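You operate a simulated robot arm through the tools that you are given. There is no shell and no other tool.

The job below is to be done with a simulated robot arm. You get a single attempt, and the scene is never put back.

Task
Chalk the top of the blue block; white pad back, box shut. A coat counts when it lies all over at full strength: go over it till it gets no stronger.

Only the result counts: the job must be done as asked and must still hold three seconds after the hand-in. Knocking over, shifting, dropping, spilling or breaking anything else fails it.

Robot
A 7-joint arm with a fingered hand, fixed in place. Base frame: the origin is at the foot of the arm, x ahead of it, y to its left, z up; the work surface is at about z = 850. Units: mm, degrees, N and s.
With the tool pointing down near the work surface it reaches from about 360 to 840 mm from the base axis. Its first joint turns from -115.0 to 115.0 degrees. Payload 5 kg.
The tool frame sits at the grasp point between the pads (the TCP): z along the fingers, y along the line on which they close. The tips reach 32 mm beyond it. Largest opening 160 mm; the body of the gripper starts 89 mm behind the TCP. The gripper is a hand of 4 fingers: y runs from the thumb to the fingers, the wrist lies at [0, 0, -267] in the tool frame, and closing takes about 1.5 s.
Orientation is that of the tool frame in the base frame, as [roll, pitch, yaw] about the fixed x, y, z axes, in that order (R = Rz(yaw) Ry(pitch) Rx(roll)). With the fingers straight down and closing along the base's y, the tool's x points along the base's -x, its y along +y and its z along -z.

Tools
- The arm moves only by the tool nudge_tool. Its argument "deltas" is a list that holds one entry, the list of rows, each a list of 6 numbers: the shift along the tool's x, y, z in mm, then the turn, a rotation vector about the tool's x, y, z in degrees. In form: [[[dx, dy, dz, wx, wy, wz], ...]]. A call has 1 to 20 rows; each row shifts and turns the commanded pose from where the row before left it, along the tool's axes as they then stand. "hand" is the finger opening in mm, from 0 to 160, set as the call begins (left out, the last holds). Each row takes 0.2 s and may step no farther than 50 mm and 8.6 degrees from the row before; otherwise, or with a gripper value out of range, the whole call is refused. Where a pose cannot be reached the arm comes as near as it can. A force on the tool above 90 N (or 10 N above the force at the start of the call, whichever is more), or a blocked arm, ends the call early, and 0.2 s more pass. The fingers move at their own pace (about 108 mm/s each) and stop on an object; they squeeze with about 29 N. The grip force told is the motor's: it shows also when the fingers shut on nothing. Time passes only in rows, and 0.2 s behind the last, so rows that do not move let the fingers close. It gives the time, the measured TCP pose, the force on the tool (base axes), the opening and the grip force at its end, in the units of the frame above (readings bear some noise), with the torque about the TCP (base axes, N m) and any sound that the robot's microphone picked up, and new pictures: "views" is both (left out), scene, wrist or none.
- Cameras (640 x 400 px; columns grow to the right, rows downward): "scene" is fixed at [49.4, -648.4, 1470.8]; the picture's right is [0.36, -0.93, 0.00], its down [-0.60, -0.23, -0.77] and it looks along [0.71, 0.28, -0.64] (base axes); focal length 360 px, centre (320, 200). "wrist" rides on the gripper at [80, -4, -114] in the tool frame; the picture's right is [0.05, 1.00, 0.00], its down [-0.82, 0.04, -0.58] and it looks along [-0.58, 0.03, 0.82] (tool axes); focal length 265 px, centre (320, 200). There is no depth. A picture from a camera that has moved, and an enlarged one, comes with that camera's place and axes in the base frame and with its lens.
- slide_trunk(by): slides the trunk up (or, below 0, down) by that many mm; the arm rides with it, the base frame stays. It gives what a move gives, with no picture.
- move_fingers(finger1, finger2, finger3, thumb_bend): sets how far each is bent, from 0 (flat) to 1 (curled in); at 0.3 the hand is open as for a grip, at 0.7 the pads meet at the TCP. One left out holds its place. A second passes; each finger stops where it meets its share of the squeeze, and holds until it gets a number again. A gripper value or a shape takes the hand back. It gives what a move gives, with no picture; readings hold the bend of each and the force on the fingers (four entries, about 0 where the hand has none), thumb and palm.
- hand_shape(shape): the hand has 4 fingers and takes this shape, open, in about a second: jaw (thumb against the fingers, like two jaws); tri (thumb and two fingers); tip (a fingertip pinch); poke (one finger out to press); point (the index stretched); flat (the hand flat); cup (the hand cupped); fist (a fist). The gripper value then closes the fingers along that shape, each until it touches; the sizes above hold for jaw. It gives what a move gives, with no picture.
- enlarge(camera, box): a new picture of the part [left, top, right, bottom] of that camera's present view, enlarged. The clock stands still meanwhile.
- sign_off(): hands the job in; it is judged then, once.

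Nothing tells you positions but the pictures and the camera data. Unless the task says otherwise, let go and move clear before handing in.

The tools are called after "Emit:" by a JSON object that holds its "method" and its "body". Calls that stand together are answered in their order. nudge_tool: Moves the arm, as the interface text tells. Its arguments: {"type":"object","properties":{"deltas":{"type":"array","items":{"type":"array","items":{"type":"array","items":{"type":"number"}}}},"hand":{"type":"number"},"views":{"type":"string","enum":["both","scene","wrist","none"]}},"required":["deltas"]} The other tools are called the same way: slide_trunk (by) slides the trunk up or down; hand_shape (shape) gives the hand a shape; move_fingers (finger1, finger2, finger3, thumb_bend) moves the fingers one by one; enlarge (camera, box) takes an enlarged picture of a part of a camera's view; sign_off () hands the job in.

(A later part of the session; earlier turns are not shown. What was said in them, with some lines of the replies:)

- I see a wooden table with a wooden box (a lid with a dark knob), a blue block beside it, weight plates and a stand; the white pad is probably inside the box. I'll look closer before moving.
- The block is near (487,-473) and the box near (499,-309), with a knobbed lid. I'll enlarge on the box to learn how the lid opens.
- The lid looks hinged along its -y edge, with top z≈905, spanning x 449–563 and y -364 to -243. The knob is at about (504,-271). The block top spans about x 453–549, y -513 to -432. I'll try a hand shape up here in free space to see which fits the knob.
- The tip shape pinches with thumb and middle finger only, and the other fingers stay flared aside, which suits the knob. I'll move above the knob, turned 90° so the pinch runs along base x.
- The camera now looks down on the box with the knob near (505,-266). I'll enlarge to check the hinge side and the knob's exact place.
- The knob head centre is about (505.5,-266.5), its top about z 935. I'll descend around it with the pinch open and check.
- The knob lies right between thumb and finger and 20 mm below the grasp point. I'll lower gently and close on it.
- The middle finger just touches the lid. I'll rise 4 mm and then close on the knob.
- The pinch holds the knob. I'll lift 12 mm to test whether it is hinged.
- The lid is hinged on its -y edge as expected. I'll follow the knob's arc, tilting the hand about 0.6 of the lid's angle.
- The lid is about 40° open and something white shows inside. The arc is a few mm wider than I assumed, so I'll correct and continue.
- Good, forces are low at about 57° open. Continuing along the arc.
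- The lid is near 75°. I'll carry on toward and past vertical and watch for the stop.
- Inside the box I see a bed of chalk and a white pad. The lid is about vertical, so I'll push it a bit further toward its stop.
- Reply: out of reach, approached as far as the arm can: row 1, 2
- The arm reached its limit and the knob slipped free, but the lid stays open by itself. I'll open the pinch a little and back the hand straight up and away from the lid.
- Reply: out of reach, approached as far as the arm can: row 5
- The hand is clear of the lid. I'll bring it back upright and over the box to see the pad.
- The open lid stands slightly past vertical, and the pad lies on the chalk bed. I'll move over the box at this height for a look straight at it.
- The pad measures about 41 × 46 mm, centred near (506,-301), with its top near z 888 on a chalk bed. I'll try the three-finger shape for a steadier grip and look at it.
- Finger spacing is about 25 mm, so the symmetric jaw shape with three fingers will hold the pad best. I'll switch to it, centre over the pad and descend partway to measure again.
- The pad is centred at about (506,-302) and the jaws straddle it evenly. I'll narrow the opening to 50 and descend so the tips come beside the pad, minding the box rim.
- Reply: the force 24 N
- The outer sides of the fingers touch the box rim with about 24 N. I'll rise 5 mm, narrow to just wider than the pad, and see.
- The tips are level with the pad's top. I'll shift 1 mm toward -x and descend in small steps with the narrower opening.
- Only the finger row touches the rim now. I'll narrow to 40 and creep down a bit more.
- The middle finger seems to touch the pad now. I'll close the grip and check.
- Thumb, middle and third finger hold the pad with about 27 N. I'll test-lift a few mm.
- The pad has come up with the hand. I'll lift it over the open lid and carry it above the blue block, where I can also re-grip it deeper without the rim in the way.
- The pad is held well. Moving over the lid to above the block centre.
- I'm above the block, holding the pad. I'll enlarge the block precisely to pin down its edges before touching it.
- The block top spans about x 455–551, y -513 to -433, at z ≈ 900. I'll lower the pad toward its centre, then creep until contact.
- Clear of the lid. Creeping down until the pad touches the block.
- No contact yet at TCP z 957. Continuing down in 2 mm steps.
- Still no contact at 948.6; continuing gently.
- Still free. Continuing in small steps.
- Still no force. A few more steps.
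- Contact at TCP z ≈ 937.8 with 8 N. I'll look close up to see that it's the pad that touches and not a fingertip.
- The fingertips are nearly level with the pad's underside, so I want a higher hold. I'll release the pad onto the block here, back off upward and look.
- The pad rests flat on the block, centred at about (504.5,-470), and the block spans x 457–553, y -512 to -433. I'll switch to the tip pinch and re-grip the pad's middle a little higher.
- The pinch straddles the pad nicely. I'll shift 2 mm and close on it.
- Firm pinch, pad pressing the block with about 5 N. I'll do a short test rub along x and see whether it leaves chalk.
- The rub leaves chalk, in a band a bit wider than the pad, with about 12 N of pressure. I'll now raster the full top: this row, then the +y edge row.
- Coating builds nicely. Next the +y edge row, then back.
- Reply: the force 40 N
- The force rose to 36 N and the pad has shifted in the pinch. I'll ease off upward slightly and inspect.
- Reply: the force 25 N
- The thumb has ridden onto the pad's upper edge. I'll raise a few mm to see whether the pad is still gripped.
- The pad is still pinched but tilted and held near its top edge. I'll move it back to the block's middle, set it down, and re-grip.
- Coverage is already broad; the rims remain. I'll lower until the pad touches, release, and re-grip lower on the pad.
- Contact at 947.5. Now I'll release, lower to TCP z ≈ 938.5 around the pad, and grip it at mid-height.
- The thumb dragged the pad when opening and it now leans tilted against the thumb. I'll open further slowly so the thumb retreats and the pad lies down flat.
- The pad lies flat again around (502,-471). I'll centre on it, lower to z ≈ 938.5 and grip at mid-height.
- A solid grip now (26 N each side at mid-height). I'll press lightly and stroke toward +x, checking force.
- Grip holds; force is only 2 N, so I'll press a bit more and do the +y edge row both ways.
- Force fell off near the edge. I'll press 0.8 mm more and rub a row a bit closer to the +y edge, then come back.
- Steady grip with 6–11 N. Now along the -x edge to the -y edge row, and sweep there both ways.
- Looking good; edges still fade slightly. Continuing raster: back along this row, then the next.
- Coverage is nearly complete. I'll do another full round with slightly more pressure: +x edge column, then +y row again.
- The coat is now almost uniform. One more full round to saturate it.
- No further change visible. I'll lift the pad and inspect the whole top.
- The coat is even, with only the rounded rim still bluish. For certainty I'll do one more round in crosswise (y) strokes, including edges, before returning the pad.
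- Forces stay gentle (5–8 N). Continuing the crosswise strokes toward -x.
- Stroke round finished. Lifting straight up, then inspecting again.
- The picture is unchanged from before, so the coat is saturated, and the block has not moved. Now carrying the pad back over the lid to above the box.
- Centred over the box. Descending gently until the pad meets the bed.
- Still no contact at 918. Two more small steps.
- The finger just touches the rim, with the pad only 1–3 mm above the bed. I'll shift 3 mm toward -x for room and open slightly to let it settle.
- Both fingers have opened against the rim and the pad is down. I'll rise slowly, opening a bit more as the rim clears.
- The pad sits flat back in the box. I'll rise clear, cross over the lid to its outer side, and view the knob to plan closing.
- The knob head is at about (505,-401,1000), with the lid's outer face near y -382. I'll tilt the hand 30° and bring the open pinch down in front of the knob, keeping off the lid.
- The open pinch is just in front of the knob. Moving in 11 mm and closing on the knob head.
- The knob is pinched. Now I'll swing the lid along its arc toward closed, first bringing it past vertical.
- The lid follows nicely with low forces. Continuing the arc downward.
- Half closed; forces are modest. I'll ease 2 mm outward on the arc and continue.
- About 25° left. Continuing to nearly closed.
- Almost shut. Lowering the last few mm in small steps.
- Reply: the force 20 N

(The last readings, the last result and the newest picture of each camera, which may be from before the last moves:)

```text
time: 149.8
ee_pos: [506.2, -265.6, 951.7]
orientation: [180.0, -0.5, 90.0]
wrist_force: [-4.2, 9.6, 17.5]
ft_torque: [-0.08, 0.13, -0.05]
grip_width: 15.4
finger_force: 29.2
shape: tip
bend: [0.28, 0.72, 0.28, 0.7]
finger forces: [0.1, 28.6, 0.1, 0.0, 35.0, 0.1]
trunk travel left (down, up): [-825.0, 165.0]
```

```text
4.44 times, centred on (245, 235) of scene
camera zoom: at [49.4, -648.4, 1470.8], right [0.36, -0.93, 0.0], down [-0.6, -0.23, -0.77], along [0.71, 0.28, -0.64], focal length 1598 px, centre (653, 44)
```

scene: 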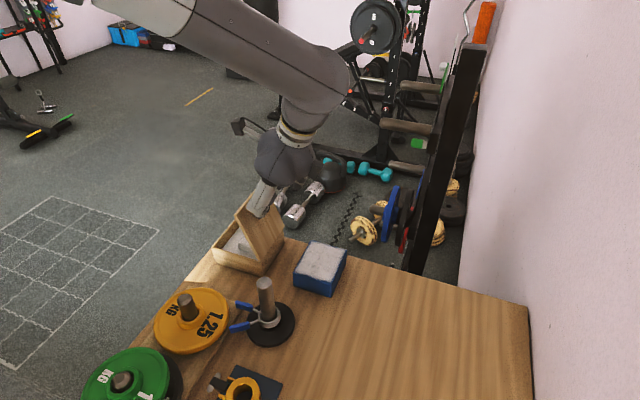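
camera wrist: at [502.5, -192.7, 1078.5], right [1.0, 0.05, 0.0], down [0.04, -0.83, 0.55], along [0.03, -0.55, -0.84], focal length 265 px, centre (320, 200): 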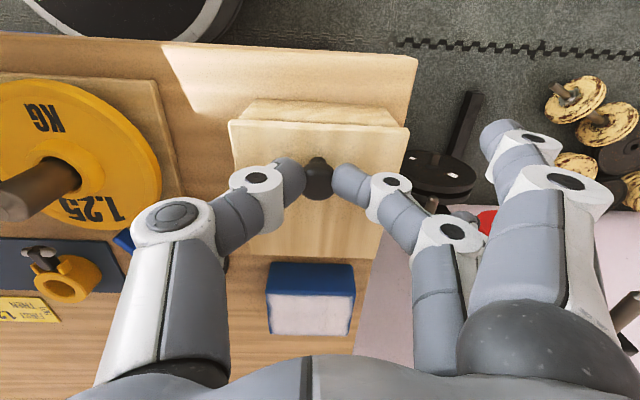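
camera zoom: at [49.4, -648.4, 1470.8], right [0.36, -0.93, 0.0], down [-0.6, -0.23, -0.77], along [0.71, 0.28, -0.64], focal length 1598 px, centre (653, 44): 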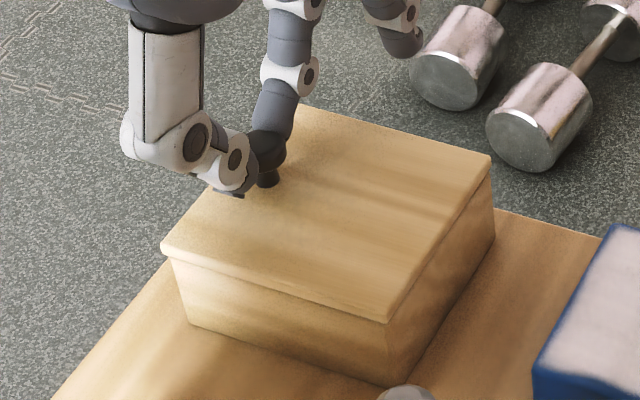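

The lid edge now lies exactly where it was at the start, and the force shows it seated. I'll release the knob and rise clear.

Emit:
{"method": "nudge_tool", "body": {"deltas": [[[0, 0, -1, 0, 0, 0], [0, 0, 0, 0, 0, 0], [0, 0, 0, 0, 0, 0]]], "hand": 60, "views": "none"}}

Emit:
{"method": "nudge_tool", "body": {"deltas": [[[0, 0, -10, 0, 0, 0], [0, 0, -20, 0, 0, 0], [0, 0, -30, 0, 0, 0], [0, 0, -30, 0, 0, 0], [0, 0, -30, 0, 0, 0], [0, 0, -30, 0, 0, 0], [0, 0, 0, 0, 0, 0]]], "hand": 60}}

Emit:
{"method": "enlarge", "body": {"camera": "scene", "box": [200, 205, 296, 280]}}

Emit:
{"method": "enlarge", "body": {"camera": "wrist", "box": [250, 60, 400, 270]}}

Emit:
{"method": "enlarge", "body": {"camera": "scene", "box": [180, 190, 380, 315]}}

```text
time: 150.6
ee_pos: [507.1, -267.7, 951.8]
orientation: [180.0, -0.5, 89.9]
wrist_force: [-0.6, 0.4, 0.3]
ft_torque: [-0.03, -0.02, 0.02]
grip_width: 59.3
finger_force: 0.0
shape: tip
bend: [0.01, 0.73, 0.01, 0.7]
finger forces: [0.0, 0.0, 0.0, 0.1, 0.1, 0.1]
trunk travel left (down, up): [-825.0, 165.0]
```

```text
time: 152.2
ee_pos: [505.4, -268.6, 1102.5]
orientation: [179.9, -0.5, 90.0]
wrist_force: [-0.2, 0.2, -0.2]
ft_torque: [-0.02, 0.03, -0.02]
grip_width: 59.3
finger_force: 0.0
shape: tip
bend: [0.01, 0.73, 0.01, 0.7]
finger forces: [0.0, 0.0, 0.0, 0.0, 0.1, 0.0]
trunk travel left (down, up): [-825.0, 165.0]
camera wrist: at [501.9, -189.4, 1217.6], right [1.0, 0.05, 0.0], down [0.04, -0.82, 0.57], along [0.03, -0.57, -0.82], focal length 265 px, centre (320, 200)
```

scene: 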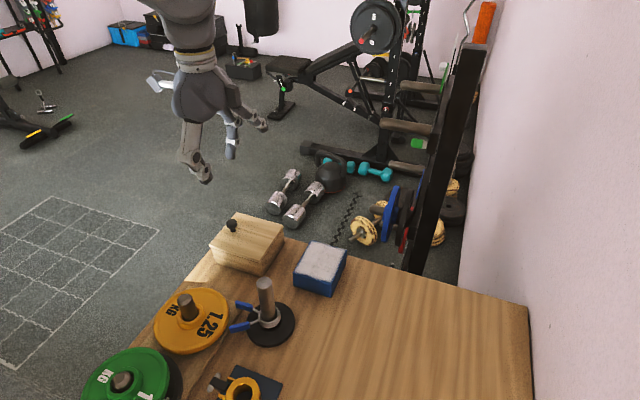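
wrist: 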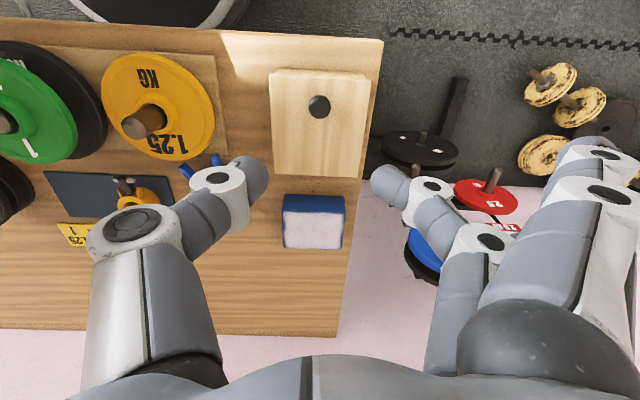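

```text
5.33 times, centred on (248, 242) of scene
camera zoom: at [49.4, -648.4, 1470.8], right [0.36, -0.93, 0.0], down [-0.6, -0.23, -0.77], along [0.71, 0.28, -0.64], focal length 1918 px, centre (704, -27)
```

zoom: 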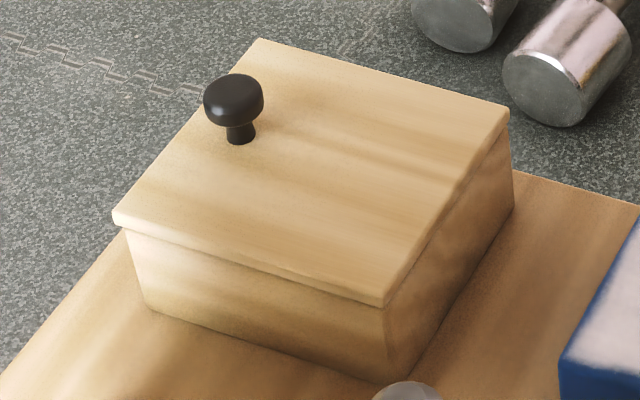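

```text
1.90 times, centred on (325, 165) of wrist
camera zoom: at [501.9, -189.4, 1217.6], right [1.0, 0.05, 0.0], down [0.04, -0.82, 0.57], along [0.03, -0.57, -0.82], focal length 506 px, centre (310, 267)
```

zoom: 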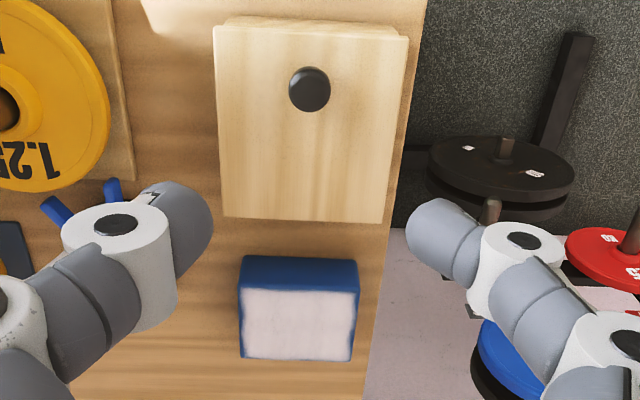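

```text
3.20 times, centred on (280, 252) of scene
camera zoom: at [49.4, -648.4, 1470.8], right [0.36, -0.93, 0.0], down [-0.6, -0.23, -0.77], along [0.71, 0.28, -0.64], focal length 1150 px, centre (448, 32)
```

zoom: 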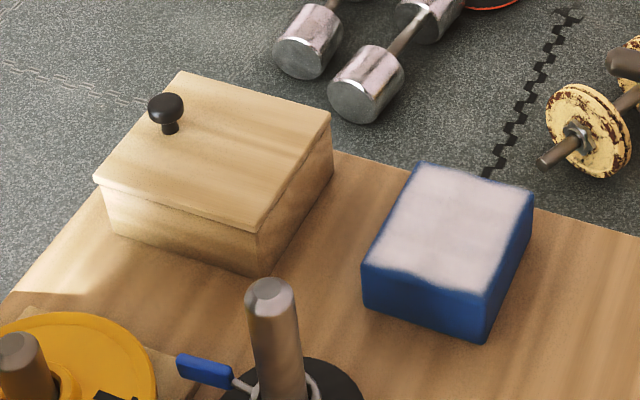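

The lid is shut exactly as at the start and the pad is inside. The block has not moved; its top is evenly white and got no stronger on the last round. The hand is clear, so I'm handing in.

Emit:
{"method": "sign_off", "body": {}}

```text
The job is handed in.
```

The top of the blue block is chalked, the white pad is back in its box, and the lid is shut. I've handed the job in.

- **Coat:** I rubbed the whole top with several rounds of strokes in both directions, pressing with about 5–12 N. The last round made no visible change, so I took it to be at full strength. A narrow bluish margin remains along the rounded edges. It stayed the same from one round to the next, even with the pad overhanging the edges.
- **Slip:** early on, the pad slipped and tipped while I was rubbing. It stayed on the block; I re-gripped it lower and carried on.
- **Other objects:** in the final pictures, the block and box sit where they started, and nothing was knocked over or dropped.
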